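You operate a simulated robot arm through the tools that you are given. There is no shell and no other tool.

You run a simulated robot arm. Do the job below in one go: nothing can be reset, and whatever is moved stays where it is left.

## Task
Get the build bench top ready for work. At the end: the white wing nut is turned to tight; the blue tag (marked "GOOD") is on the build bench top; the stepped plug is on the build bench top; the white tag (marked "EMPTY") is on the build bench top; whatever was shut is shut again. Leave all else as you found it, and nothing knocked over. Set down upright: stepped plug.

The check looks at the end state, three seconds after you hand in, the way a careful person would. Anything else that was tipped, shoved, dropped, spilled or broken makes it a failure.

## Robot
A 6-joint arm with a two-finger gripper, fixed in place. Base frame: the origin is at the foot of the arm, x ahead of it, y to its left, z up. Units: mm, degrees, N and s.
Its first joint turns from -166.0 to 166.0 degrees. Payload 2.45 kg.
The tool frame sits at the grasp point between the pads (the TCP): z along the fingers, y along the line on which they close. The tips reach 20 mm beyond it. The gripper opens to 140 mm. The gripper's body begins 168 mm behind the TCP.
Orientation is told as [roll, pitch, yaw] about the base's x, y, z axes, in that order, counted from this pose: with the fingers straight down and closing along the base's y, the tool's x points along the base's -x, its y along +y and its z along -z.

## Interface
- The arm moves only by the tool arm_command. Its argument "plan" is a list of rows, each an object (a shift or turn left out is 0, a gripper value left out holds the last) with "translation": the shift along the tool's x, y, z in units of 25 mm (1.0 is 25 mm), a list of three; "rotation": the turn, a rotation vector about the tool's x, y, z in units of 5 degrees (1.0 is 5 degrees), a list of three. In form: [{"translation": [dx, dy, dz], "rotation": [rx, ry, rz]}, ...]. A call has 1 to 20 rows; each row shifts and turns the commanded pose from where the row before left it, along the tool's axes as they then stand. "claw" is the opening in per cent of the stroke, from 0 (shut) to 100 (fully open), set as the call begins (left out, the last holds). A call with a number of a shift or a turn outside -1 to 1 is refused whole. Each row takes 0.2 s and may step no farther than 50 mm and 8.6 degrees from the row before; otherwise, or with a gripper value out of range, the whole call is refused. Where a pose cannot be reached the arm comes as near as it can. A force on the tool above 40 N (or 10 N above the force at the start of the call, whichever is more), or a blocked arm, ends the call early, and 0.2 s more pass. The fingers move at their own pace (about 45 mm/s each) and stop on an object; they squeeze with about 38 N. The grip force told is the motor's: it shows also when the fingers shut on nothing. Time passes only in rows, and 0.2 s behind the last, so rows that do not move let the fingers close. It gives the time, the measured TCP pose, the force on the tool (base axes), the opening and the grip force at its end, in the units of the frame above (readings bear some noise), with the torque about the TCP (base axes, N m) and any sound that the robot's microphone picked up.
- Cameras (640 x 400 px; columns grow to the right, rows downward): "scene" is fixed at [401.1, 498.1, 1440]; the picture's right is [-0.58, -0.81, 0.00], its down [-0.47, 0.34, -0.81] and it looks along [0.66, -0.47, -0.58] (base axes); focal length 214 px, centre (320, 200). "wrist" rides on the gripper at [78, 11, -209] in the tool frame; the picture's right is [-0.14, 0.99, 0.00], its down [-0.92, -0.13, -0.37] and it looks along [-0.36, -0.05, 0.93] (tool axes); focal length 280 px, centre (320, 200). There is no depth. A picture from a camera that has moved, and an enlarged one, comes with that camera's place and axes in the base frame and with its lens.
- capture(camera): a new picture of that camera. The clock stands still meanwhile.
- close_up(camera, box): a new picture of the part [left, top, right, bottom] of that camera's present view, enlarged. The clock stands still meanwhile.
- finish_job(): hands the job in; it is judged then, once.

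Places have to be worked out from the pictures, the camera data and where the tool is seen. Open the gripper and draw the arm clear of the work before you hand the job in, unless the task says otherwise.

The tools are called after "Request:" by a JSON object that holds its "api" and its "payload". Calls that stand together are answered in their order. arm_command: Moves the arm, as the interface text tells. Its arguments: {"type":"object","properties":{"plan":{"type":"array"},"claw":{"type":"number"}},"required":["plan"]} The other tools are called the same way: capture (camera) takes a picture; close_up (camera, box) takes an enlarged picture of a part of a camera's view; finish_job () hands the job in.

At the start:

```text
t: 0.0
position: [564.1, -39.5, 1429.9]
tcp_rot: [0.0, -0.2, 0.0]
force: [-0.7, 0.5, 0.0]
wrist_torque: [0.01, -0.02, 0.01]
width: 139.9
gripper_force: 0.0
```

scene: 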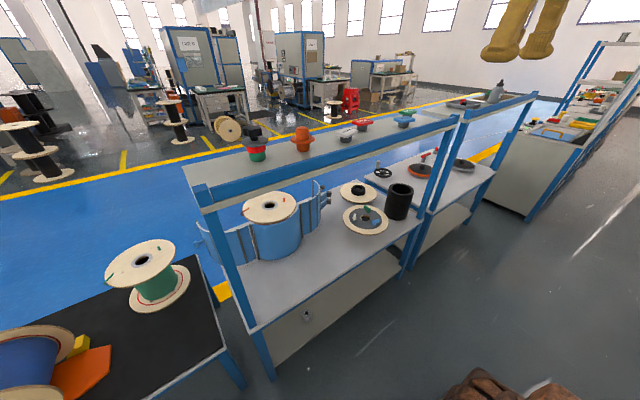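
wrist: 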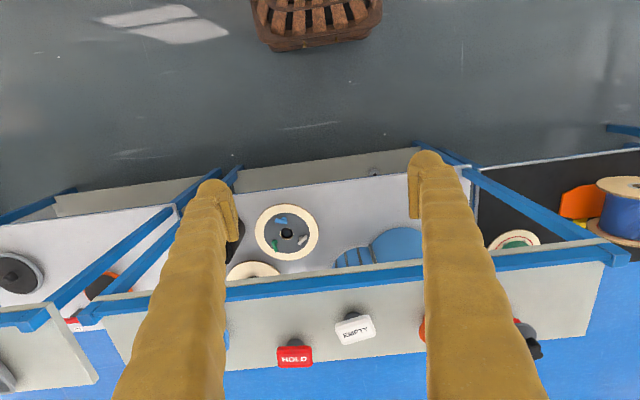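

I'll start by looking closely at the scene in enlarged views to identify the objects.

Request:
{"api": "close_up", "payload": {"camera": "scene", "box": [180, 90, 340, 190]}}

Request:
{"api": "close_up", "payload": {"camera": "scene", "box": [320, 80, 480, 180]}}

Request:
{"api": "close_up", "payload": {"camera": "scene", "box": [220, 160, 440, 298]}}

Request:
{"api": "close_up", "payload": {"camera": "scene", "box": [480, 60, 640, 160]}}

Request:
{"api": "close_up", "payload": {"camera": "wrist", "box": [200, 160, 520, 360]}}

Request:
{"api": "close_up", "payload": {"camera": "scene", "box": [0, 220, 240, 400]}}

```text
4.00 times, centred on (260, 140) of scene
camera zoom: at [401.1, 498.1, 1440.0], right [-0.58, -0.81, 0.0], down [-0.47, 0.34, -0.81], along [0.66, -0.47, -0.58], focal length 858 px, centre (560, 440)
```

zoom: 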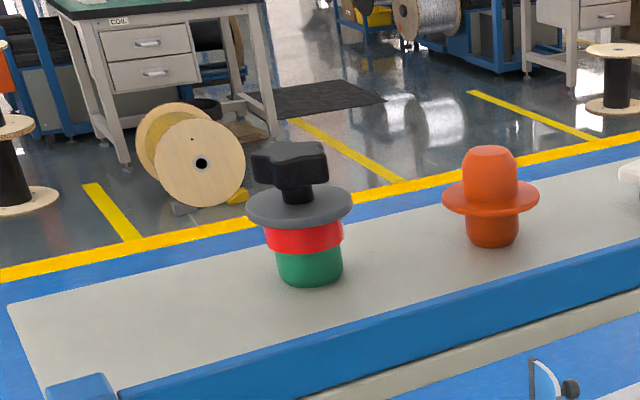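

```text
4.00 times, centred on (400, 130) of scene
camera zoom: at [401.1, 498.1, 1440.0], right [-0.58, -0.81, 0.0], down [-0.47, 0.34, -0.81], along [0.66, -0.47, -0.58], focal length 858 px, centre (0, 480)
```

zoom: 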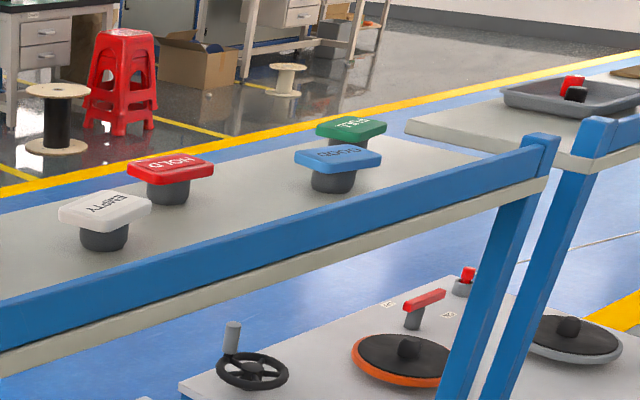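

```text
2.90 times, centred on (330, 229) of scene
camera zoom: at [401.1, 498.1, 1440.0], right [-0.58, -0.81, 0.0], down [-0.47, 0.34, -0.81], along [0.66, -0.47, -0.58], focal length 622 px, centre (291, 116)
```

zoom: 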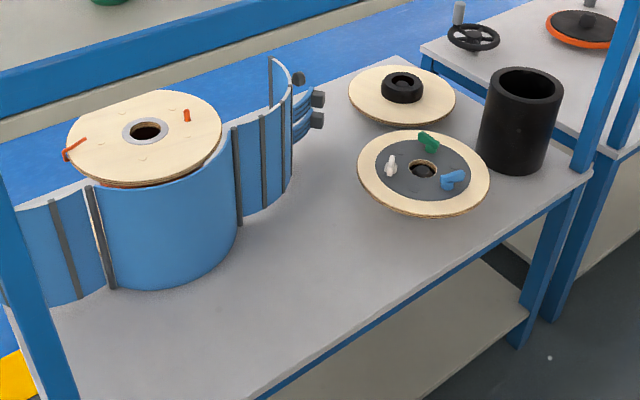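

```text
4.00 times, centred on (560, 110) of scene
camera zoom: at [401.1, 498.1, 1440.0], right [-0.58, -0.81, 0.0], down [-0.47, 0.34, -0.81], along [0.66, -0.47, -0.58], focal length 858 px, centre (-640, 560)
```

zoom: 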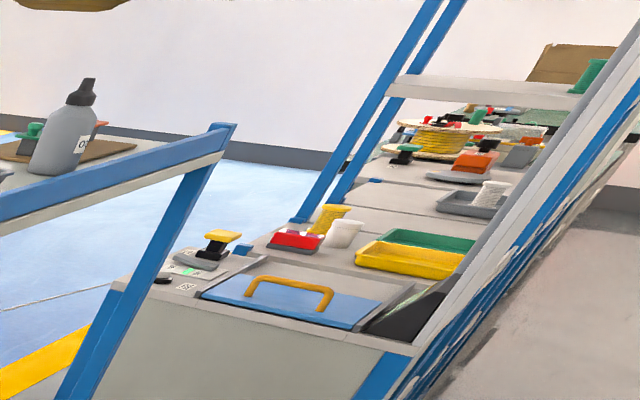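

```text
2.00 times, centred on (360, 260) of wrist
camera zoom: at [486.2, -28.7, 1639.1], right [0.14, 0.99, 0.0], down [0.92, -0.13, 0.37], along [0.37, -0.05, -0.93], focal length 561 px, centre (240, 80)
```

zoom: 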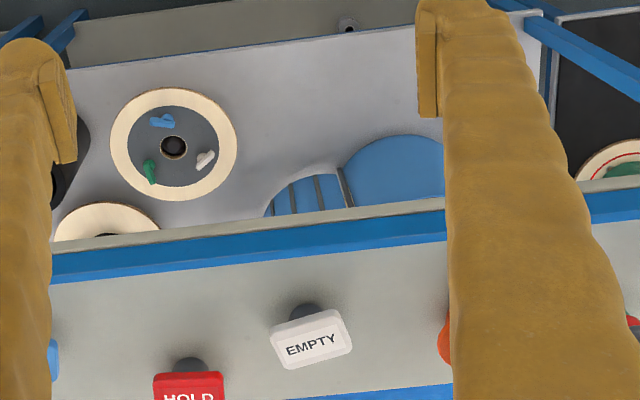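

```text
2.22 times, centred on (120, 310) of scene
camera zoom: at [401.1, 498.1, 1440.0], right [-0.58, -0.81, 0.0], down [-0.47, 0.34, -0.81], along [0.66, -0.47, -0.58], focal length 477 px, centre (764, -44)
```

zoom: 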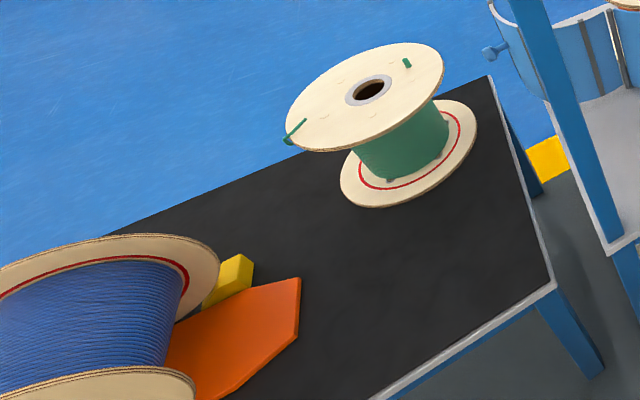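

I estimate the white tag at about (967, -20, 1190) on the upper shelf, and the disc with the wing nuts at about (980, -220, 680) on the bench top below it. I'll back off, lower the arm in the free space in front of the bench and tilt the tool so the wrist camera can see under the shelf.

Request:
{"api": "arm_command", "payload": {"plan": [{"translation": [0.5, 0, 1]}, {"translation": [0.5, 0, 1]}, {"translation": [0.5, 0, 1]}, {"translation": [0.5, 0, 1]}, {"translation": [0.5, 0, 1]}, {"translation": [0.5, 0, 1]}, {"translation": [0.5, 0, 1]}, {"translation": [0.5, 0, 1]}, {"rotation": [0, -1, 0]}, {"rotation": [0, -1, 0]}, {"rotation": [0, -1, 0]}, {"rotation": [0, -1, 0]}, {"rotation": [0, -1, 0]}, {"rotation": [0, -1, 0]}]}}

```text
t: 3.0
position: [465.7, -39.0, 1230.5]
tcp_rot: [-0.2, -30.1, 0.0]
force: [0.2, -0.9, -0.2]
wrist_torque: [0.01, -0.04, -0.01]
width: 140.0
gripper_force: 0.1
```

The arm moved as commanded and the tool is tilted 30° forward. I'll take pictures from here.

Request:
{"api": "capture", "payload": {"camera": "wrist"}}

Request:
{"api": "capture", "payload": {"camera": "scene"}}

```text
taken
camera wrist: at [292.5, -28.7, 1371.4], right [0.12, 0.99, 0.07], down [0.61, -0.13, 0.78], along [0.78, -0.05, -0.62], focal length 280 px, centre (320, 200)
```

wrist: 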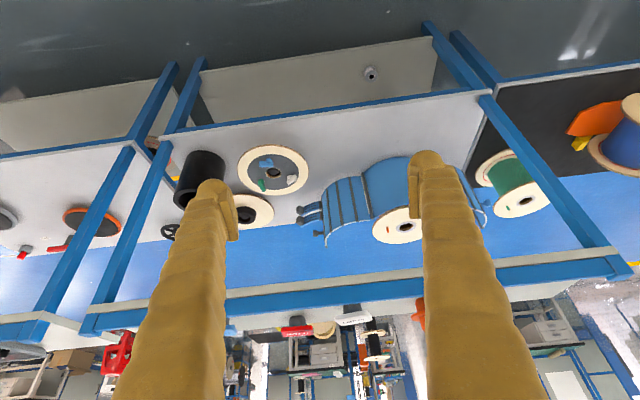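

```text
taken
```

scene: 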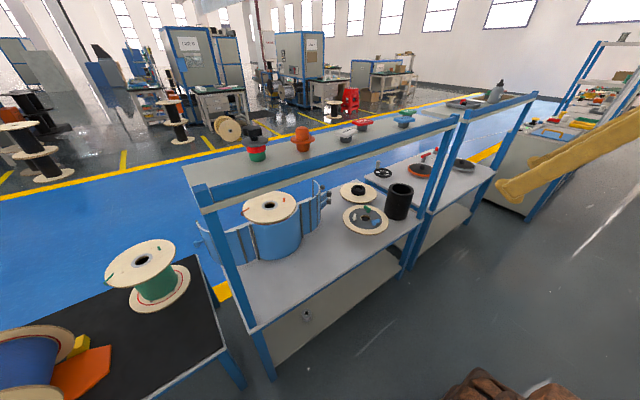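

The wrist picture is upside-down relative to the world. I'll enlarge parts of it to measure the shelf, the bench and the wing nuts.

Request:
{"api": "close_up", "payload": {"camera": "wrist", "box": [220, 120, 420, 245]}}

Request:
{"api": "close_up", "payload": {"camera": "wrist", "box": [220, 240, 420, 365]}}

Request:
{"api": "close_up", "payload": {"camera": "wrist", "box": [60, 60, 260, 185]}}

Request:
{"api": "close_up", "payload": {"camera": "wrist", "box": [440, 60, 640, 185]}}

```text
3.20 times, centred on (320, 182) of wrist
camera zoom: at [292.5, -28.7, 1371.4], right [0.12, 0.99, 0.07], down [0.61, -0.13, 0.78], along [0.78, -0.05, -0.62], focal length 897 px, centre (320, 256)
```

zoom: 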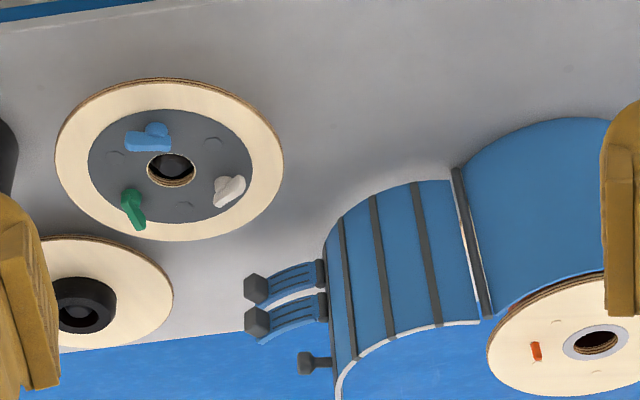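

```text
3.20 times, centred on (320, 302) of wrist
camera zoom: at [292.5, -28.7, 1371.4], right [0.12, 0.99, 0.07], down [0.61, -0.13, 0.78], along [0.78, -0.05, -0.62], focal length 897 px, centre (320, -128)
```

zoom: 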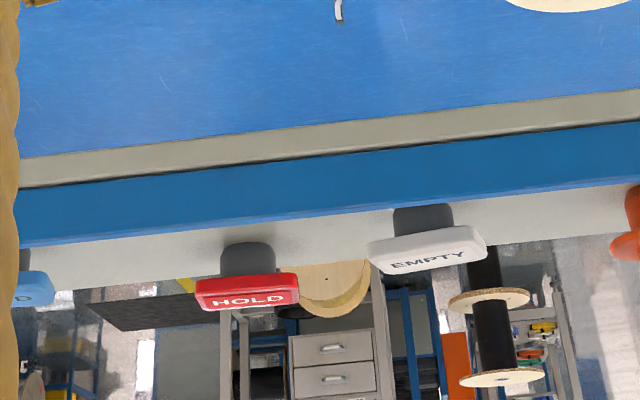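

```text
3.20 times, centred on (160, 122) of wrist
camera zoom: at [292.5, -28.7, 1371.4], right [0.12, 0.99, 0.07], down [0.61, -0.13, 0.78], along [0.78, -0.05, -0.62], focal length 897 px, centre (832, 448)
```

zoom: 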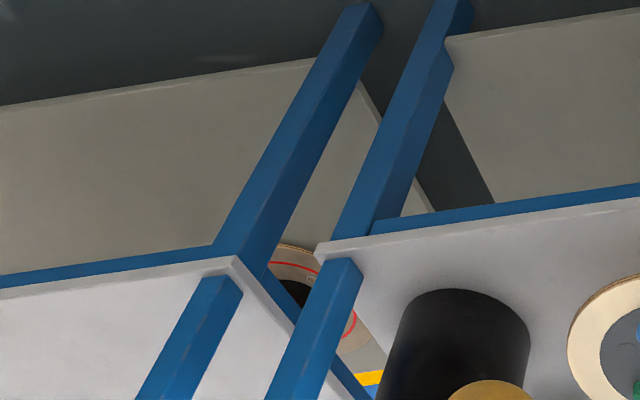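

```text
3.20 times, centred on (540, 122) of wrist
camera zoom: at [292.5, -28.7, 1371.4], right [0.12, 0.99, 0.07], down [0.61, -0.13, 0.78], along [0.78, -0.05, -0.62], focal length 897 px, centre (-384, 448)
```

zoom: 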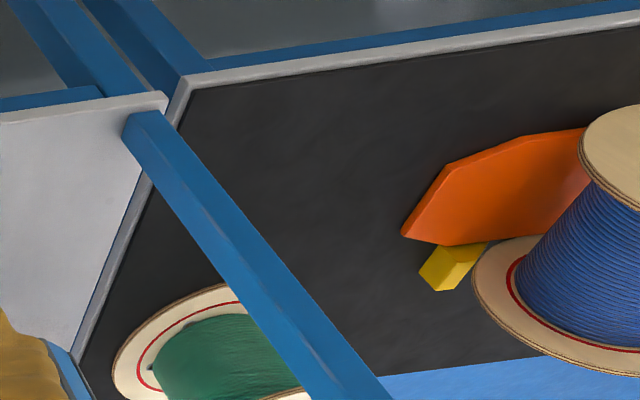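

The disc works out at about (993, -232, 661) and the white nut near (1025, -171, 675). I still need to identify the stepped plug, so I'll move up to the left and look at the shelf from closer.

Request:
{"api": "arm_command", "payload": {"plan": [{"translation": [-0.844, 0.956, -0.068]}, {"translation": [-0.844, 0.956, -0.068]}, {"translation": [-0.844, 0.956, -0.068]}, {"translation": [-0.844, 0.956, -0.068]}, {"translation": [-0.844, 0.956, -0.068]}, {"translation": [-0.844, 0.956, -0.068]}, {"translation": [-0.844, 0.956, -0.068]}, {"translation": [-0.844, 0.956, -0.068]}, {"translation": [-0.844, 0.956, -0.068]}, {"translation": [-0.844, 0.956, -0.068]}]}}

Request:
{"api": "capture", "payload": {"camera": "wrist"}}

```text
t: 5.2
position: [640.5, 199.9, 1351.5]
tcp_rot: [0.0, -30.2, -0.1]
force: [0.5, -0.3, -0.1]
wrist_torque: [0.03, 0.01, 0.0]
width: 140.1
gripper_force: 0.1
```

```text
taken
camera wrist: at [467.6, 210.4, 1493.1], right [0.12, 0.99, 0.07], down [0.61, -0.13, 0.78], along [0.78, -0.05, -0.62], focal length 280 px, centre (320, 200)
```

wrist: 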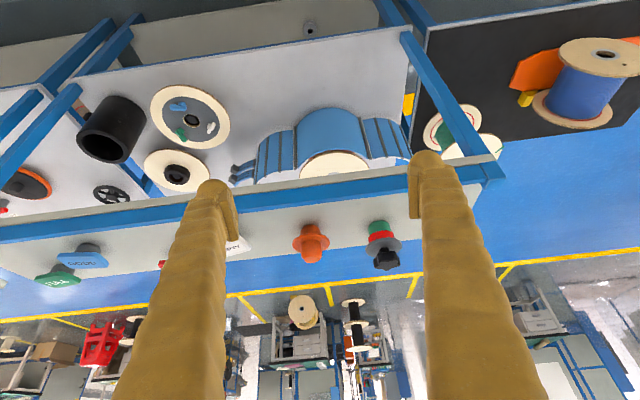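

This gives a clear view of the shelf and bench, so I'll zoom in on the candidate plugs, the nuts and the clamp.

Request:
{"api": "close_up", "payload": {"camera": "wrist", "box": [270, 200, 430, 300]}}

Request:
{"api": "close_up", "payload": {"camera": "wrist", "box": [130, 70, 290, 170]}}

Request:
{"api": "close_up", "payload": {"camera": "wrist", "box": [220, 80, 420, 205]}}

Request:
{"api": "close_up", "payload": {"camera": "wrist", "box": [0, 200, 200, 325]}}

```text
4.00 times, centred on (350, 250) of wrist
camera zoom: at [467.6, 210.4, 1493.1], right [0.12, 0.99, 0.07], down [0.61, -0.13, 0.78], along [0.78, -0.05, -0.62], focal length 1122 px, centre (200, 0)
```

zoom: 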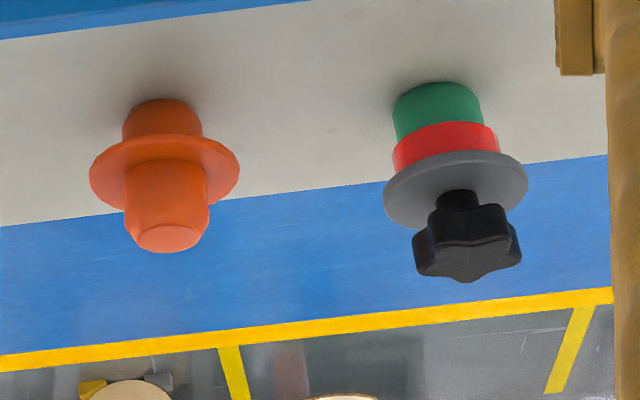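

```text
4.00 times, centred on (210, 120) of wrist
camera zoom: at [467.6, 210.4, 1493.1], right [0.12, 0.99, 0.07], down [0.61, -0.13, 0.78], along [0.78, -0.05, -0.62], focal length 1122 px, centre (760, 520)
```

zoom: 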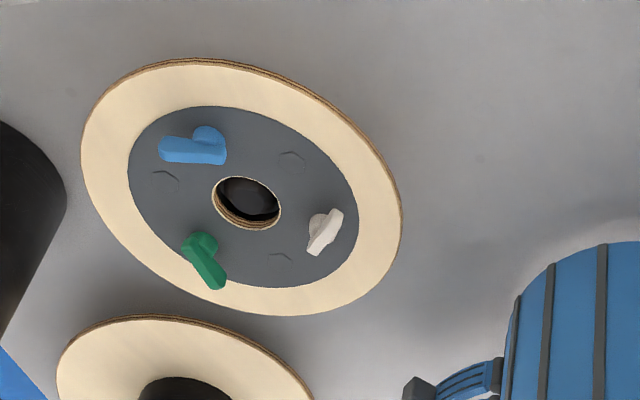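

```text
3.20 times, centred on (320, 142) of wrist
camera zoom: at [467.6, 210.4, 1493.1], right [0.12, 0.99, 0.07], down [0.61, -0.13, 0.78], along [0.78, -0.05, -0.62], focal length 897 px, centre (320, 384)
```

zoom: 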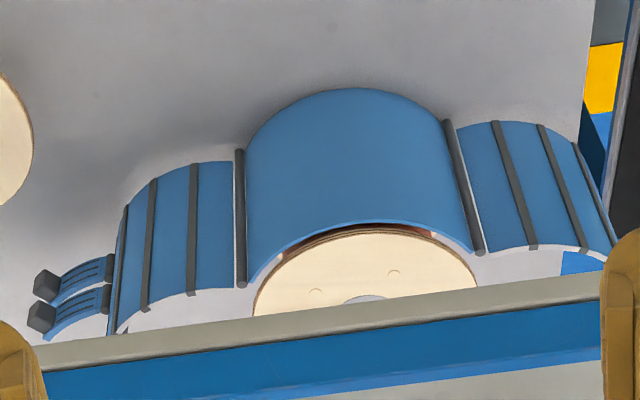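

```text
3.20 times, centred on (100, 262) of wrist
camera zoom: at [467.6, 210.4, 1493.1], right [0.12, 0.99, 0.07], down [0.61, -0.13, 0.78], along [0.78, -0.05, -0.62], focal length 897 px, centre (1024, 0)
```

zoom: 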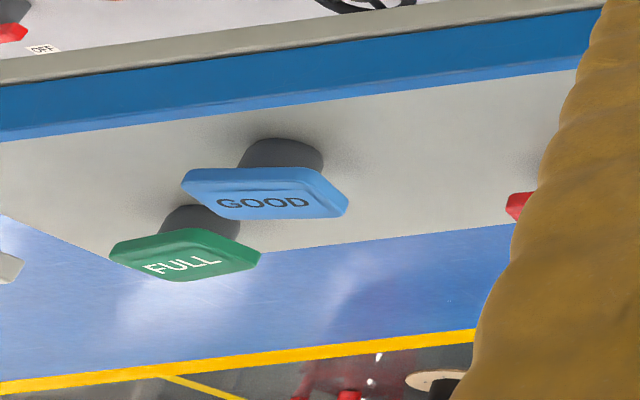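

I'll check the lower panel with its small knob, and the neighbouring benches, for other plug candidates or anything shut.

Request:
{"api": "close_up", "payload": {"camera": "scene", "box": [250, 270, 410, 370]}}

Request:
{"api": "close_up", "payload": {"camera": "wrist", "box": [240, 0, 400, 100]}}

Request:
{"api": "close_up", "payload": {"camera": "scene", "box": [360, 130, 520, 230]}}

Request:
{"api": "close_up", "payload": {"camera": "scene", "box": [420, 60, 580, 160]}}

Request:
{"api": "close_up", "payload": {"camera": "wrist", "box": [0, 80, 200, 205]}}

Request:
{"api": "close_up", "payload": {"camera": "wrist", "box": [420, 0, 640, 138]}}

```text
4.00 times, centred on (330, 320) of scene
camera zoom: at [401.1, 498.1, 1440.0], right [-0.58, -0.81, 0.0], down [-0.47, 0.34, -0.81], along [0.66, -0.47, -0.58], focal length 858 px, centre (280, -280)
```

zoom: 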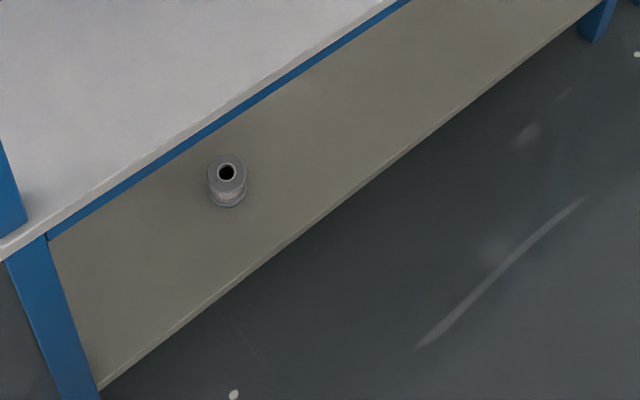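

```text
4.00 times, centred on (320, 50) of wrist
camera zoom: at [467.6, 210.4, 1493.1], right [0.12, 0.99, 0.07], down [0.61, -0.13, 0.78], along [0.78, -0.05, -0.62], focal length 1122 px, centre (320, 800)
```

zoom: 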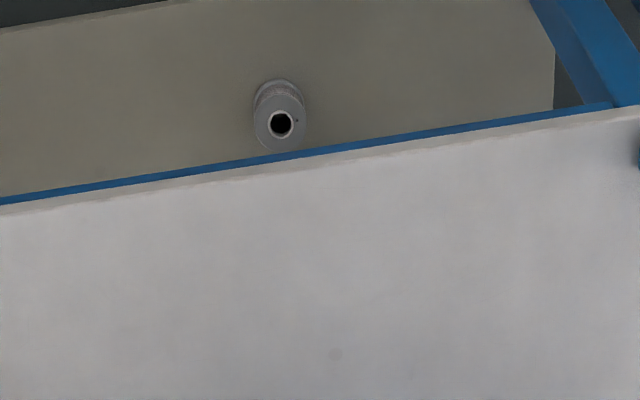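

```text
4.00 times, centred on (440, 180) of scene
camera zoom: at [401.1, 498.1, 1440.0], right [-0.58, -0.81, 0.0], down [-0.47, 0.34, -0.81], along [0.66, -0.47, -0.58], focal length 858 px, centre (-160, 280)
```

zoom: 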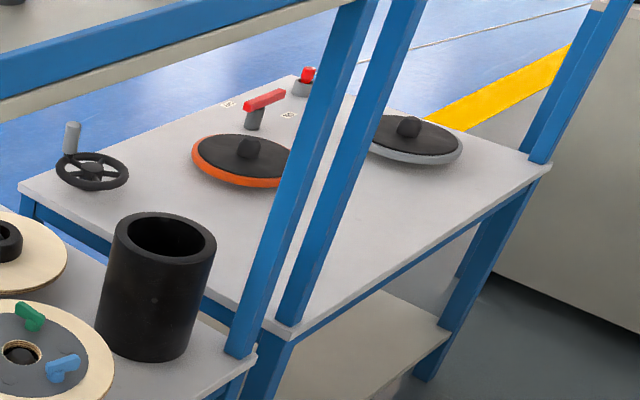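

```text
4.00 times, centred on (500, 110) of scene
camera zoom: at [401.1, 498.1, 1440.0], right [-0.58, -0.81, 0.0], down [-0.47, 0.34, -0.81], along [0.66, -0.47, -0.58], focal length 858 px, centre (-400, 560)
```

zoom: 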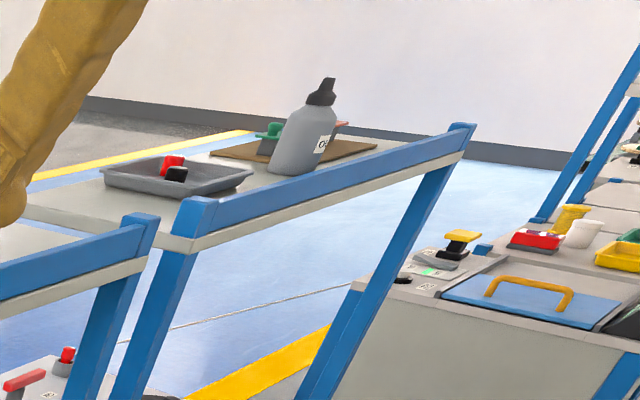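

```text
3.20 times, centred on (100, 142) of wrist
camera zoom: at [467.6, 210.4, 1493.1], right [0.12, 0.99, 0.07], down [0.61, -0.13, 0.78], along [0.78, -0.05, -0.62], focal length 897 px, centre (1024, 384)
```

zoom: 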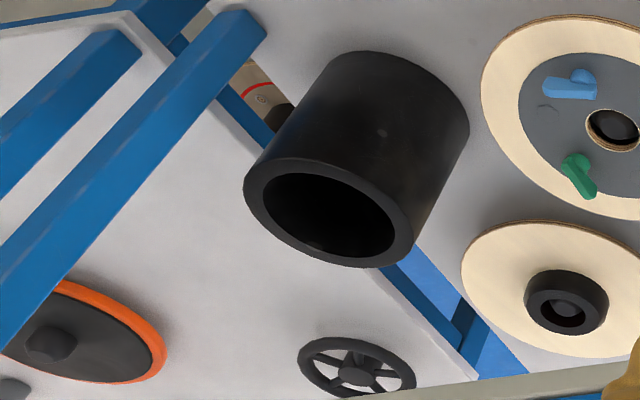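

```text
2.90 times, centred on (530, 69) of wrist
camera zoom: at [467.6, 210.4, 1493.1], right [0.12, 0.99, 0.07], down [0.61, -0.13, 0.78], along [0.78, -0.05, -0.62], focal length 813 px, centre (-289, 580)
```

zoom: 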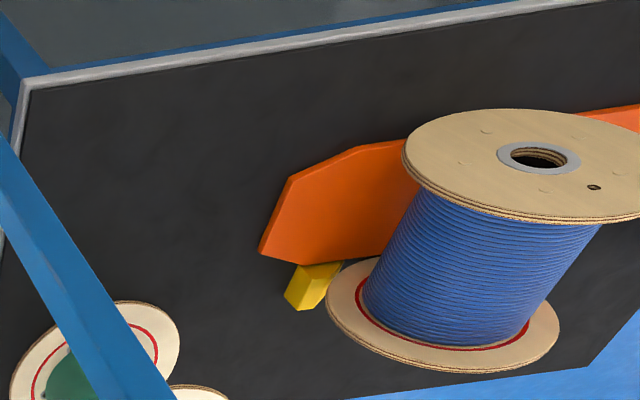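

On the lower shelf there is also a small grey part with a hole, at about (950, 200, 170). Before settling which object is the plug, I'll back away and lower the arm in front of the bench for a closer look at it.

Request:
{"api": "arm_command", "payload": {"plan": [{"translation": [0.866, 0, -0.5]}, {"translation": [0.866, 0, -0.5]}, {"translation": [0.866, 0, -0.5]}, {"translation": [0.866, 0, -0.5]}, {"translation": [0.55, 0, 0.953]}, {"translation": [0.55, 0, 0.953]}, {"translation": [0.55, 0, 0.953]}, {"translation": [0.55, 0, 0.953]}, {"translation": [0.55, 0, 0.953]}, {"translation": [0.55, 0, 0.953]}, {"translation": [0.55, 0, 0.953]}, {"translation": [0.55, 0, 0.953]}, {"translation": [0.55, 0, 0.953]}, {"translation": [0.55, 0, 0.953]}, {"translation": [0.55, 0, 0.953]}, {"translation": [0.55, 0, 0.953]}, {"translation": [0.55, 0, 0.953]}, {"translation": [0.55, 0, 0.953]}, {"translation": [0.55, 0, 0.953]}, {"translation": [0.55, 0, 0.953]}]}}

Request:
{"api": "capture", "payload": {"camera": "wrist"}}

Request:
{"api": "capture", "payload": {"camera": "scene"}}

```text
t: 9.4
position: [538.7, 199.6, 909.6]
tcp_rot: [0.0, -30.1, 0.1]
force: [0.1, -0.2, -0.1]
wrist_torque: [-0.02, 0.01, 0.0]
width: 140.1
gripper_force: 0.1
```

```text
taken
camera wrist: at [366.4, 210.8, 1051.1], right [0.12, 0.99, 0.07], down [0.61, -0.13, 0.78], along [0.78, -0.05, -0.62], focal length 280 px, centre (320, 200)
```

wrist: 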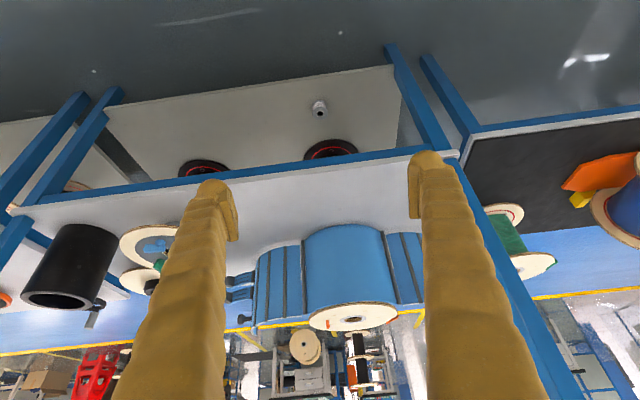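

```text
taken
```

scene: 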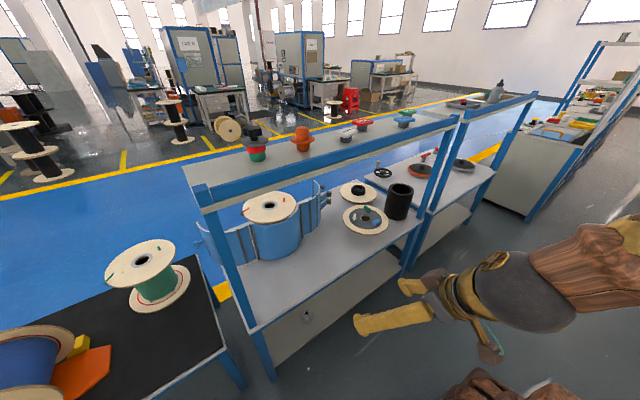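

Request:
{"api": "close_up", "payload": {"camera": "wrist", "box": [270, 70, 370, 132]}}

Request:
{"api": "close_up", "payload": {"camera": "wrist", "box": [220, 200, 430, 331]}}

Request:
{"api": "close_up", "payload": {"camera": "wrist", "box": [0, 180, 220, 318]}}

```text
6.40 times, centred on (320, 101) of wrist
camera zoom: at [366.4, 210.8, 1051.1], right [0.12, 0.99, 0.07], down [0.61, -0.13, 0.78], along [0.78, -0.05, -0.62], focal length 1794 px, centre (320, 834)
```

zoom: 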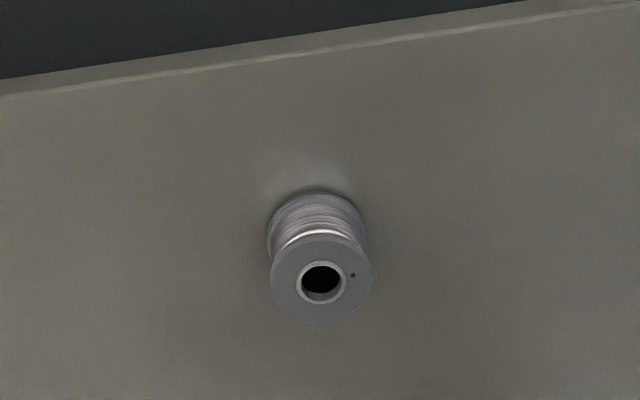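

```text
3.05 times, centred on (325, 266) of wrist
camera zoom: at [366.4, 210.8, 1051.1], right [0.12, 0.99, 0.07], down [0.61, -0.13, 0.78], along [0.78, -0.05, -0.62], focal length 854 px, centre (305, 0)
```

zoom: 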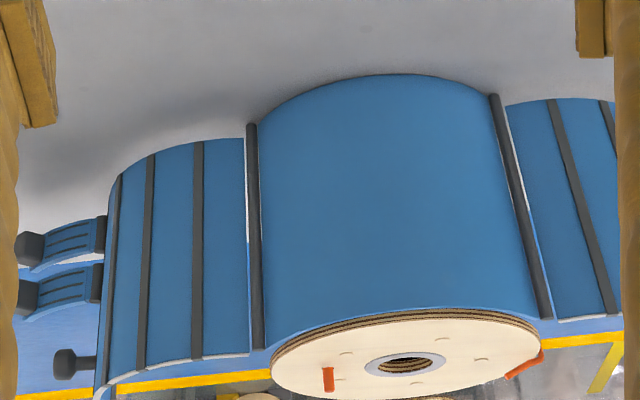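

```text
2.90 times, centred on (110, 249) of wrist
camera zoom: at [366.4, 210.8, 1051.1], right [0.12, 0.99, 0.07], down [0.61, -0.13, 0.78], along [0.78, -0.05, -0.62], focal length 813 px, centre (929, 58)
```

zoom: 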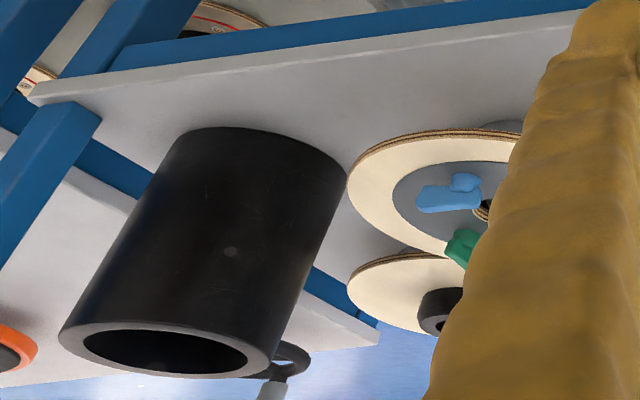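

The part on the lower shelf is just a small wire spool, so the stepped plug must be the green/red/grey stepped piece with the star knob on the upper shelf. Next I'll move right in front of the bench for a close look at the wing nuts.

Request:
{"api": "arm_command", "payload": {"plan": [{"translation": [0, -1, 0]}, {"translation": [0, -1, 0]}, {"translation": [0, -1, 0]}, {"translation": [0, -1, 0]}, {"translation": [0, -1, 0]}, {"translation": [0, -1, 0]}, {"translation": [0, -1, 0]}, {"translation": [0, -1, 0]}, {"translation": [0, -1, 0]}, {"translation": [0, -1, 0]}, {"translation": [0, -1, 0]}, {"translation": [0, -1, 0]}, {"translation": [0, -1, 0]}, {"translation": [0, -1, 0]}, {"translation": [0, -1, 0]}, {"rotation": [0, -1, 0]}, {"rotation": [0, -1, 0]}, {"rotation": [0, -1, 0]}]}}

Request:
{"api": "arm_command", "payload": {"plan": [{"translation": [-0.707, 0, 0.707]}, {"translation": [-0.707, 0, 0.707]}, {"translation": [-0.707, 0, 0.707]}, {"translation": [-0.707, 0, 0.707]}, {"translation": [-0.707, 0, 0.707]}, {"translation": [-0.707, 0, 0.707]}]}}

Request:
{"api": "capture", "payload": {"camera": "wrist"}}

```text
t: 13.2
position: [603.6, -187.0, 955.8]
tcp_rot: [-0.1, -45.0, 0.1]
force: [-0.4, -0.5, -0.3]
wrist_torque: [-0.01, -0.02, -0.01]
width: 140.2
gripper_force: 0.0
out of reach, approached as far as the arm can: row 2, 3, 4, 5, 6, 8, 17, 18
```

```text
t: 14.6
position: [753.7, -189.0, 955.6]
tcp_rot: [0.0, -45.1, 0.0]
force: [-0.4, 0.7, -0.5]
wrist_torque: [0.01, 0.0, 0.0]
width: 140.0
gripper_force: 0.0
```

```text
taken
camera wrist: at [550.6, -177.3, 1047.5], right [0.1, 0.99, 0.1], down [0.39, -0.13, 0.91], along [0.92, -0.05, -0.4], focal length 280 px, centre (320, 200)
```

wrist: 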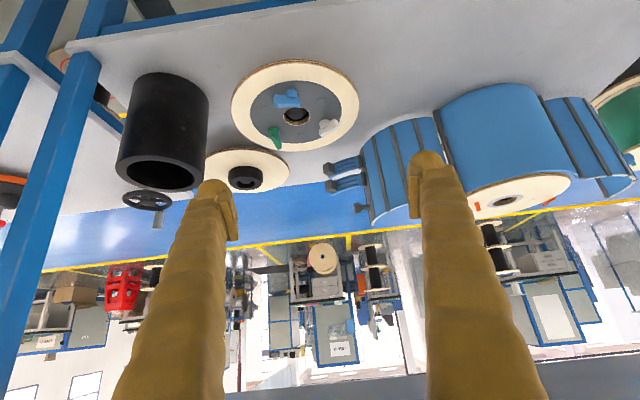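

Request:
{"api": "close_up", "payload": {"camera": "wrist", "box": [215, 50, 375, 150]}}

Request:
{"api": "close_up", "payload": {"camera": "wrist", "box": [300, 105, 350, 137]}}

Request:
{"api": "capture", "payload": {"camera": "scene"}}

```text
4.00 times, centred on (295, 100) of wrist
camera zoom: at [550.6, -177.3, 1047.5], right [0.1, 0.99, 0.1], down [0.39, -0.13, 0.91], along [0.92, -0.05, -0.4], focal length 1122 px, centre (420, 600)
```

zoom: 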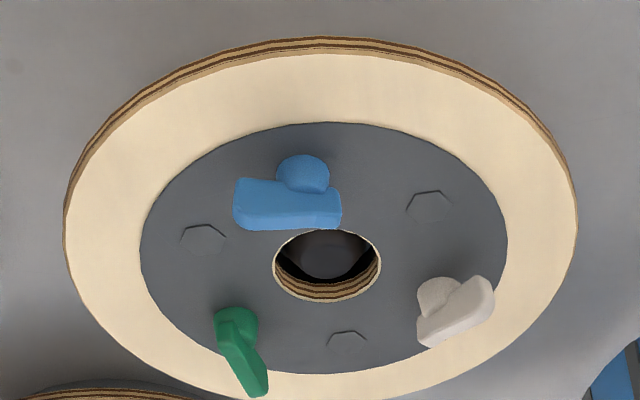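

```text
12.50 times, centred on (325, 121) of wrist
camera zoom: at [550.6, -177.3, 1047.5], right [0.1, 0.99, 0.1], down [0.39, -0.13, 0.91], along [0.92, -0.05, -0.4], focal length 3505 px, centre (258, 1188)
```

zoom: 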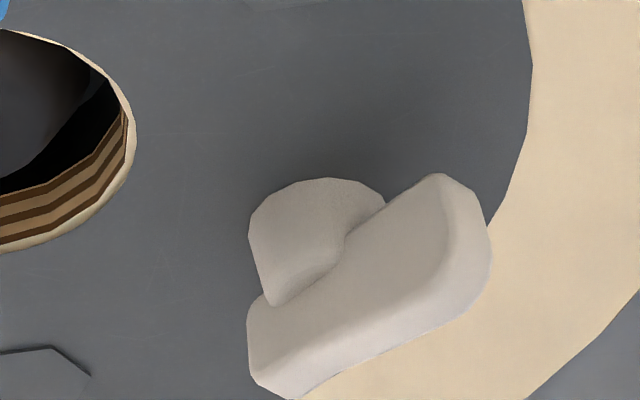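

```text
taken
```

scene: 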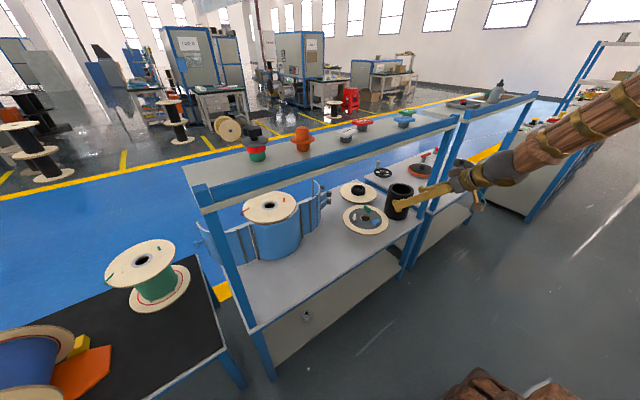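

The white nut is a hub with an off-centre bar on top, on a disc under the shelf, and the front area of the bench top is free. I'll move closer at 45° tilt, staying below the shelf rail, to measure the nut precisely.

Request:
{"api": "arm_command", "payload": {"plan": [{"translation": [0.108, 0, 0.9965]}, {"translation": [0.108, 0, 0.9965]}, {"translation": [0.108, 0, 0.9965]}, {"translation": [0.108, 0, 0.9965]}, {"translation": [0.108, 0, 0.9965]}, {"translation": [0.108, 0, 0.9965]}, {"translation": [0.108, 0, 0.9965]}, {"translation": [0.108, 0, 0.9965]}]}}

Request:
{"api": "capture", "payload": {"camera": "wrist"}}

Request:
{"api": "capture", "payload": {"camera": "scene"}}

```text
t: 16.4
position: [880.0, -187.9, 799.5]
tcp_rot: [-0.1, -45.1, 0.0]
force: [0.9, 0.8, 0.6]
wrist_torque: [0.02, 0.0, -0.04]
width: 139.9
gripper_force: 0.1
```

```text
taken
camera wrist: at [676.5, -177.3, 892.0], right [0.1, 0.99, 0.1], down [0.39, -0.13, 0.91], along [0.92, -0.05, -0.4], focal length 280 px, centre (320, 200)
```

wrist: 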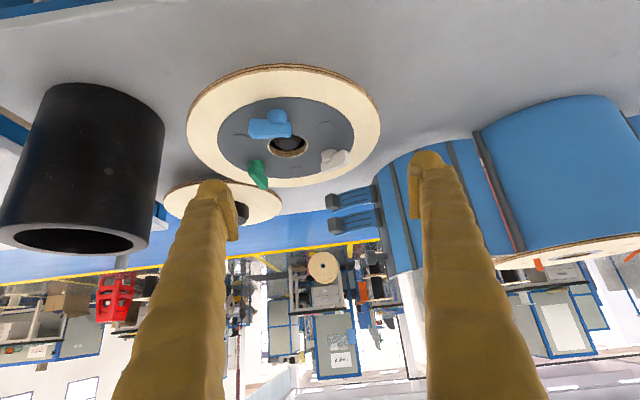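

```text
taken
```

scene: 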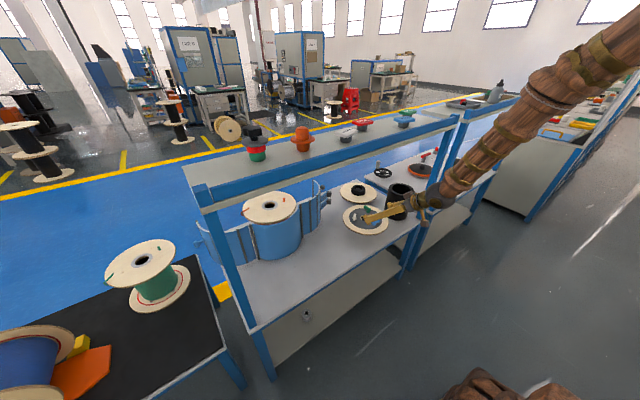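

Request:
{"api": "close_up", "payload": {"camera": "wrist", "box": [240, 100, 368, 180]}}

Request:
{"api": "close_up", "payload": {"camera": "scene", "box": [320, 170, 480, 270]}}

Request:
{"api": "close_up", "payload": {"camera": "wrist", "box": [300, 135, 364, 175]}}

```text
5.00 times, centred on (304, 140) of wrist
camera zoom: at [676.5, -177.3, 892.0], right [0.1, 0.99, 0.1], down [0.39, -0.13, 0.91], along [0.92, -0.05, -0.4], focal length 1402 px, centre (400, 500)
```

zoom: 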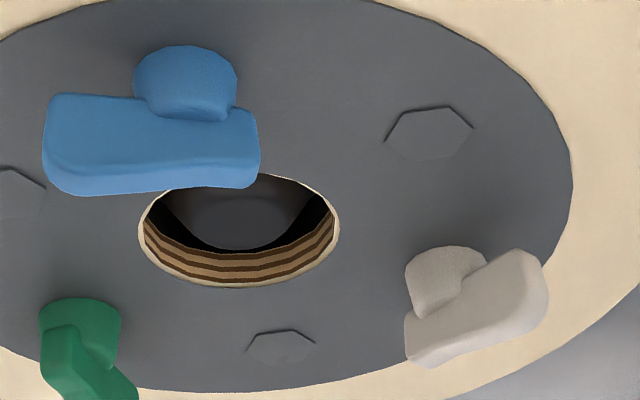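

```text
4.00 times, centred on (400, 220) of scene
camera zoom: at [401.1, 498.1, 1440.0], right [-0.58, -0.81, 0.0], down [-0.47, 0.34, -0.81], along [0.66, -0.47, -0.58], focal length 858 px, centre (0, 120)
```

zoom: 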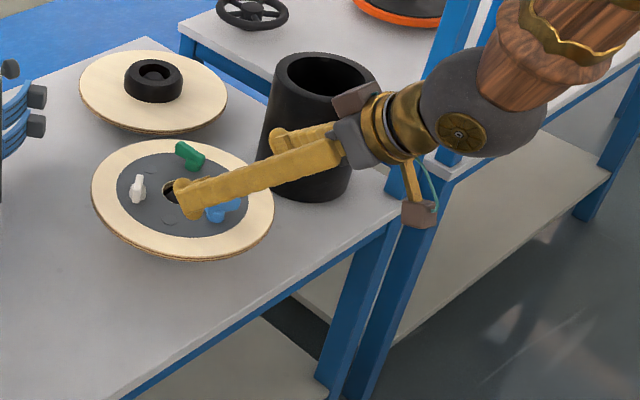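

```text
10.00 times, centred on (332, 155) of wrist
camera zoom: at [676.5, -177.3, 892.0], right [0.1, 0.99, 0.1], down [0.39, -0.13, 0.91], along [0.92, -0.05, -0.4], focal length 2804 px, centre (200, 650)
```

zoom: 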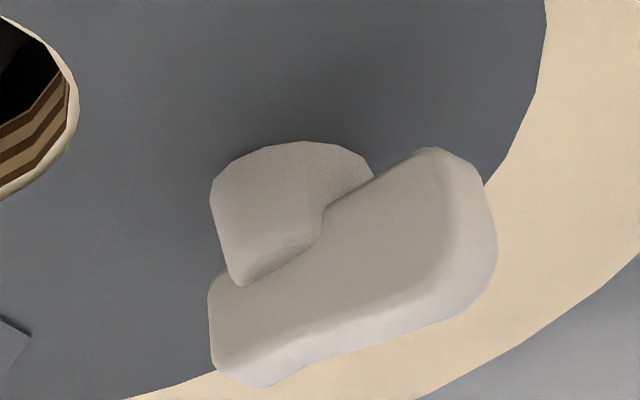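

The white lever's long end points back toward the robot and to +y, at about 130°, from a hub axis at (1031, -175). I plan to push it clockwise with closed fingers, so I'll close the gripper and go to a spot just short of the lever.

Request:
{"api": "arm_command", "payload": {"claw": 0, "plan": [{}, {}, {}, {}, {}, {}, {}, {}]}}

Request:
{"api": "arm_command", "payload": {"plan": [{"translation": [0.084, 0.08, 0.987]}, {"translation": [0.084, 0.08, 0.987]}, {"translation": [0.084, 0.08, 0.987]}, {"translation": [0.084, 0.08, 0.987]}, {"translation": [0.084, 0.08, 0.987]}]}}

Request:
{"api": "capture", "payload": {"camera": "wrist"}}

Request:
{"api": "close_up", "payload": {"camera": "scene", "box": [320, 170, 480, 270]}}

```text
t: 18.2
position: [879.2, -187.3, 800.3]
tcp_rot: [0.0, -45.2, 0.0]
force: [-0.4, 0.3, -0.2]
wrist_torque: [-0.01, -0.02, -0.01]
width: 0.0
gripper_force: 15.6
```

```text
t: 19.4
position: [958.8, -176.9, 704.7]
tcp_rot: [0.1, -45.2, 0.0]
force: [-1.0, 0.6, 0.2]
wrist_torque: [-0.02, 0.01, -0.02]
width: 0.1
gripper_force: 29.2
```

```text
taken
camera wrist: at [755.8, -166.2, 796.9], right [0.1, 0.99, 0.1], down [0.39, -0.13, 0.91], along [0.92, -0.05, -0.4], focal length 280 px, centre (320, 200)
```

wrist: 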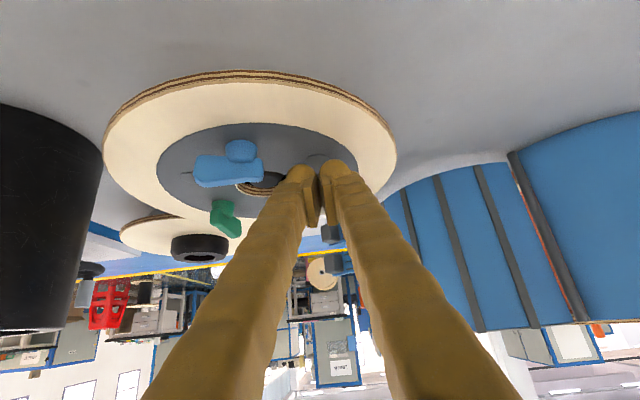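

```text
4.00 times, centred on (400, 220) of scene
camera zoom: at [401.1, 498.1, 1440.0], right [-0.58, -0.81, 0.0], down [-0.47, 0.34, -0.81], along [0.66, -0.47, -0.58], focal length 858 px, centre (0, 120)
```

zoom: 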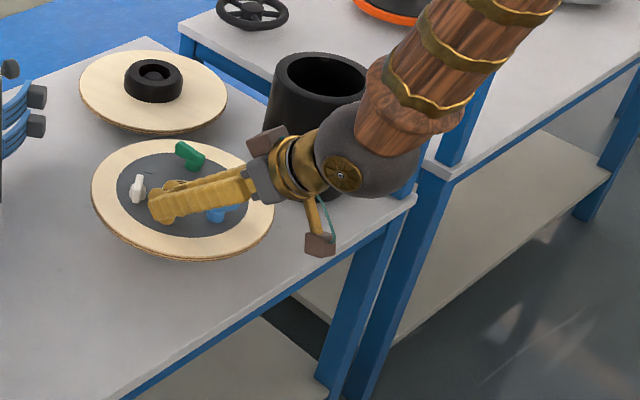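

The closed fingers sit just short of the lever, as planned. I'll push forward and left in small steps while watching the forces.

Request:
{"api": "arm_command", "payload": {"plan": [{"translation": [-0.235, 0, 0.236]}, {"translation": [-0.235, 0.02, 0.236]}, {"translation": [-0.235, 0.02, 0.236]}, {"translation": [-0.113, 0.16, 0.113]}, {"translation": [-0.113, 0.16, 0.113]}, {"translation": [-0.113, 0.16, 0.113]}, {"translation": [-0.113, 0.16, 0.113]}]}}

Request:
{"api": "close_up", "payload": {"camera": "scene", "box": [330, 190, 410, 240]}}

```text
t: 21.0
position: [1000.6, -160.4, 705.4]
tcp_rot: [-0.2, -45.1, 0.1]
force: [-0.6, 0.8, 1.3]
wrist_torque: [-0.01, 0.01, 0.01]
width: 0.0
gripper_force: 29.2
```

```text
8.00 times, centred on (370, 215) of scene
camera zoom: at [401.1, 498.1, 1440.0], right [-0.58, -0.81, 0.0], down [-0.47, 0.34, -0.81], along [0.66, -0.47, -0.58], focal length 1716 px, centre (-80, 80)
```

zoom: 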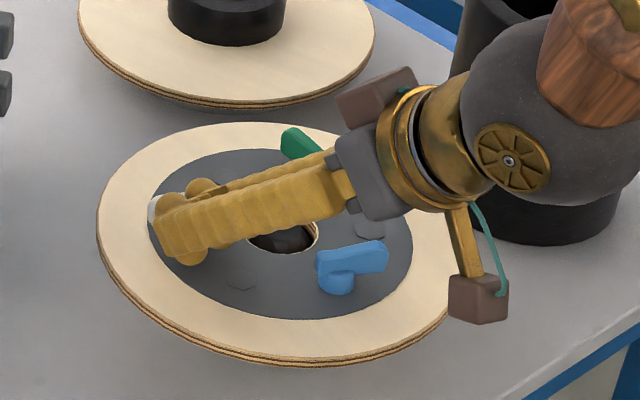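

The white tip now shows at about 85°, so the lever is following with almost no resistance. I'll continue along the arc clockwise.

Request:
{"api": "arm_command", "payload": {"plan": [{"translation": [-0.113, 0.24, 0.113]}, {"translation": [-0.113, 0.24, 0.113]}, {"translation": [-0.085, 0.24, 0.085]}, {"translation": [-0.085, 0.2, 0.085]}, {"translation": [-0.113, 0, 0.113]}, {"translation": [-0.113, -0.06, 0.113]}, {"translation": [-0.113, -0.12, 0.113]}]}}

Request:
{"api": "close_up", "payload": {"camera": "scene", "box": [330, 190, 410, 240]}}

```text
t: 22.6
position: [1026.0, -142.7, 705.2]
tcp_rot: [-0.1, -45.1, 0.0]
force: [0.6, 0.3, -0.4]
wrist_torque: [-0.02, -0.04, -0.01]
width: 0.1
gripper_force: 30.0
```

```text
8.00 times, centred on (370, 215) of scene
camera zoom: at [401.1, 498.1, 1440.0], right [-0.58, -0.81, 0.0], down [-0.47, 0.34, -0.81], along [0.66, -0.47, -0.58], focal length 1716 px, centre (-80, 80)
```

zoom: 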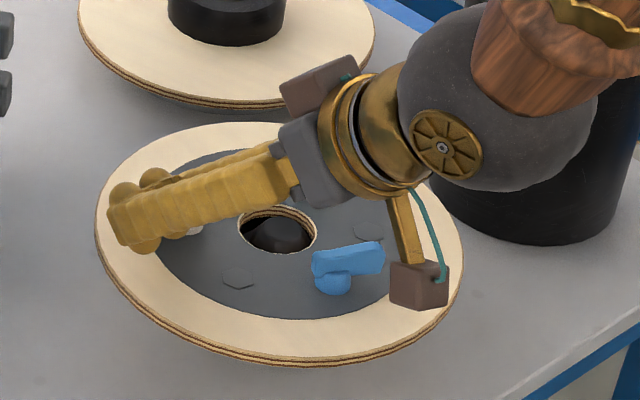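

Request:
{"api": "arm_command", "payload": {"plan": [{"translation": [-0.141, -0.08, 0.141]}, {"translation": [-0.141, -0.14, 0.141]}, {"translation": [-0.141, -0.16, 0.141]}, {"translation": [-0.113, -0.16, 0.113]}, {"translation": [-0.085, -0.16, 0.085]}]}}

Request:
{"api": "close_up", "payload": {"camera": "scene", "box": [330, 190, 410, 240]}}

```text
t: 23.8
position: [1046.4, -159.6, 704.6]
tcp_rot: [0.1, -45.1, 0.0]
force: [-1.0, 0.3, 3.5]
wrist_torque: [-0.07, 0.05, -0.02]
width: 0.0
gripper_force: 29.2
```

```text
8.00 times, centred on (370, 215) of scene
camera zoom: at [401.1, 498.1, 1440.0], right [-0.58, -0.81, 0.0], down [-0.47, 0.34, -0.81], along [0.66, -0.47, -0.58], focal length 1716 px, centre (-80, 80)
```

zoom: 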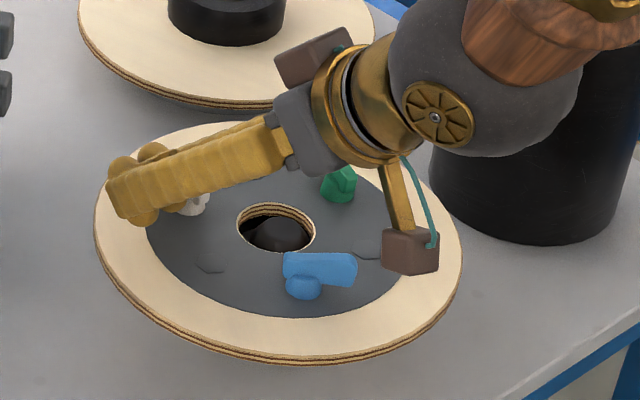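

The blue nut and the hex heads have shifted: the whole disc turned clockwise a little, so either the nut has reached its stop or I'm pushing the hub. I'll pull away to the left and back to look.

Request:
{"api": "arm_command", "payload": {"plan": [{"translation": [0, 0.5, 0]}, {"translation": [0, 0.5, -0.3]}, {"translation": [0, 0, -1]}, {"translation": [0, 0, -1]}, {"translation": [0, 0, -1]}, {"translation": [0, 0, -1]}, {"translation": [0, 0, -1]}, {"translation": [0, 0, -1]}]}}

Request:
{"api": "capture", "payload": {"camera": "wrist"}}

Request:
{"api": "close_up", "payload": {"camera": "scene", "box": [330, 190, 410, 240]}}

```text
t: 25.6
position: [936.3, -134.2, 816.2]
tcp_rot: [-0.1, -45.2, 0.0]
force: [-0.9, 0.6, 0.2]
wrist_torque: [-0.01, -0.03, 0.02]
width: 0.1
gripper_force: 29.4
```

```text
taken
camera wrist: at [733.0, -123.8, 908.9], right [0.1, 0.99, 0.1], down [0.39, -0.13, 0.91], along [0.92, -0.05, -0.4], focal length 280 px, centre (320, 200)
```

wrist: 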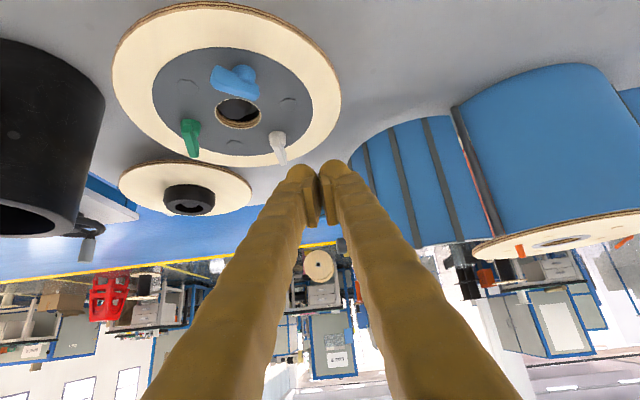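

```text
8.00 times, centred on (370, 215) of scene
camera zoom: at [401.1, 498.1, 1440.0], right [-0.58, -0.81, 0.0], down [-0.47, 0.34, -0.81], along [0.66, -0.47, -0.58], focal length 1716 px, centre (-80, 80)
```

zoom: 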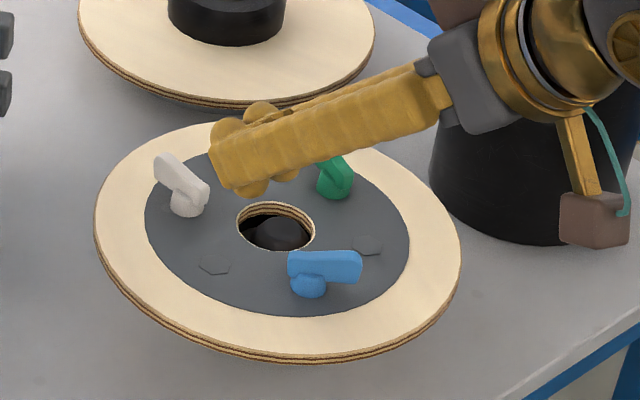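

The disc has turned about 18° clockwise and the white lever now points at about -20°. I'll enlarge the view to check how the nut sits relative to the disc.

Request:
{"api": "close_up", "payload": {"camera": "wrist", "box": [110, 0, 350, 150]}}

Request:
{"api": "close_up", "payload": {"camera": "wrist", "box": [240, 120, 320, 170]}}

```text
2.67 times, centred on (230, 75) of wrist
camera zoom: at [733.0, -123.8, 908.9], right [0.1, 0.99, 0.1], down [0.39, -0.13, 0.91], along [0.92, -0.05, -0.4], focal length 748 px, centre (560, 533)
```

zoom: 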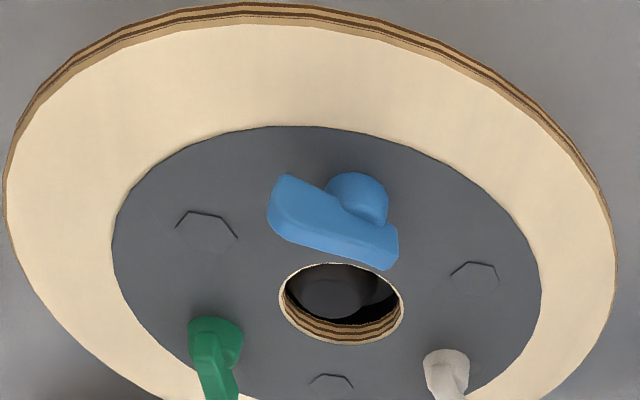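

```text
8.00 times, centred on (280, 145) of wrist
camera zoom: at [733.0, -123.8, 908.9], right [0.1, 0.99, 0.1], down [0.39, -0.13, 0.91], along [0.92, -0.05, -0.4], focal length 2243 px, centre (640, 640)
```

zoom: 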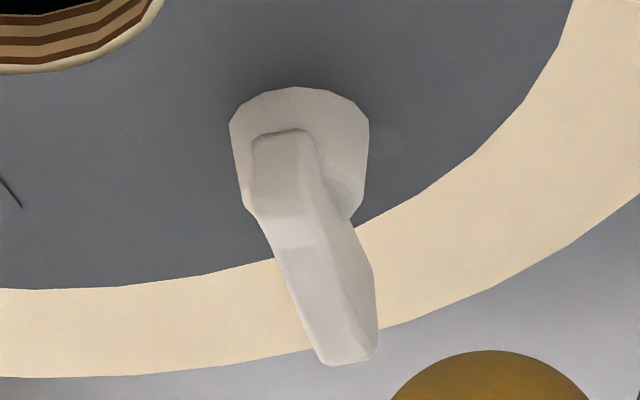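

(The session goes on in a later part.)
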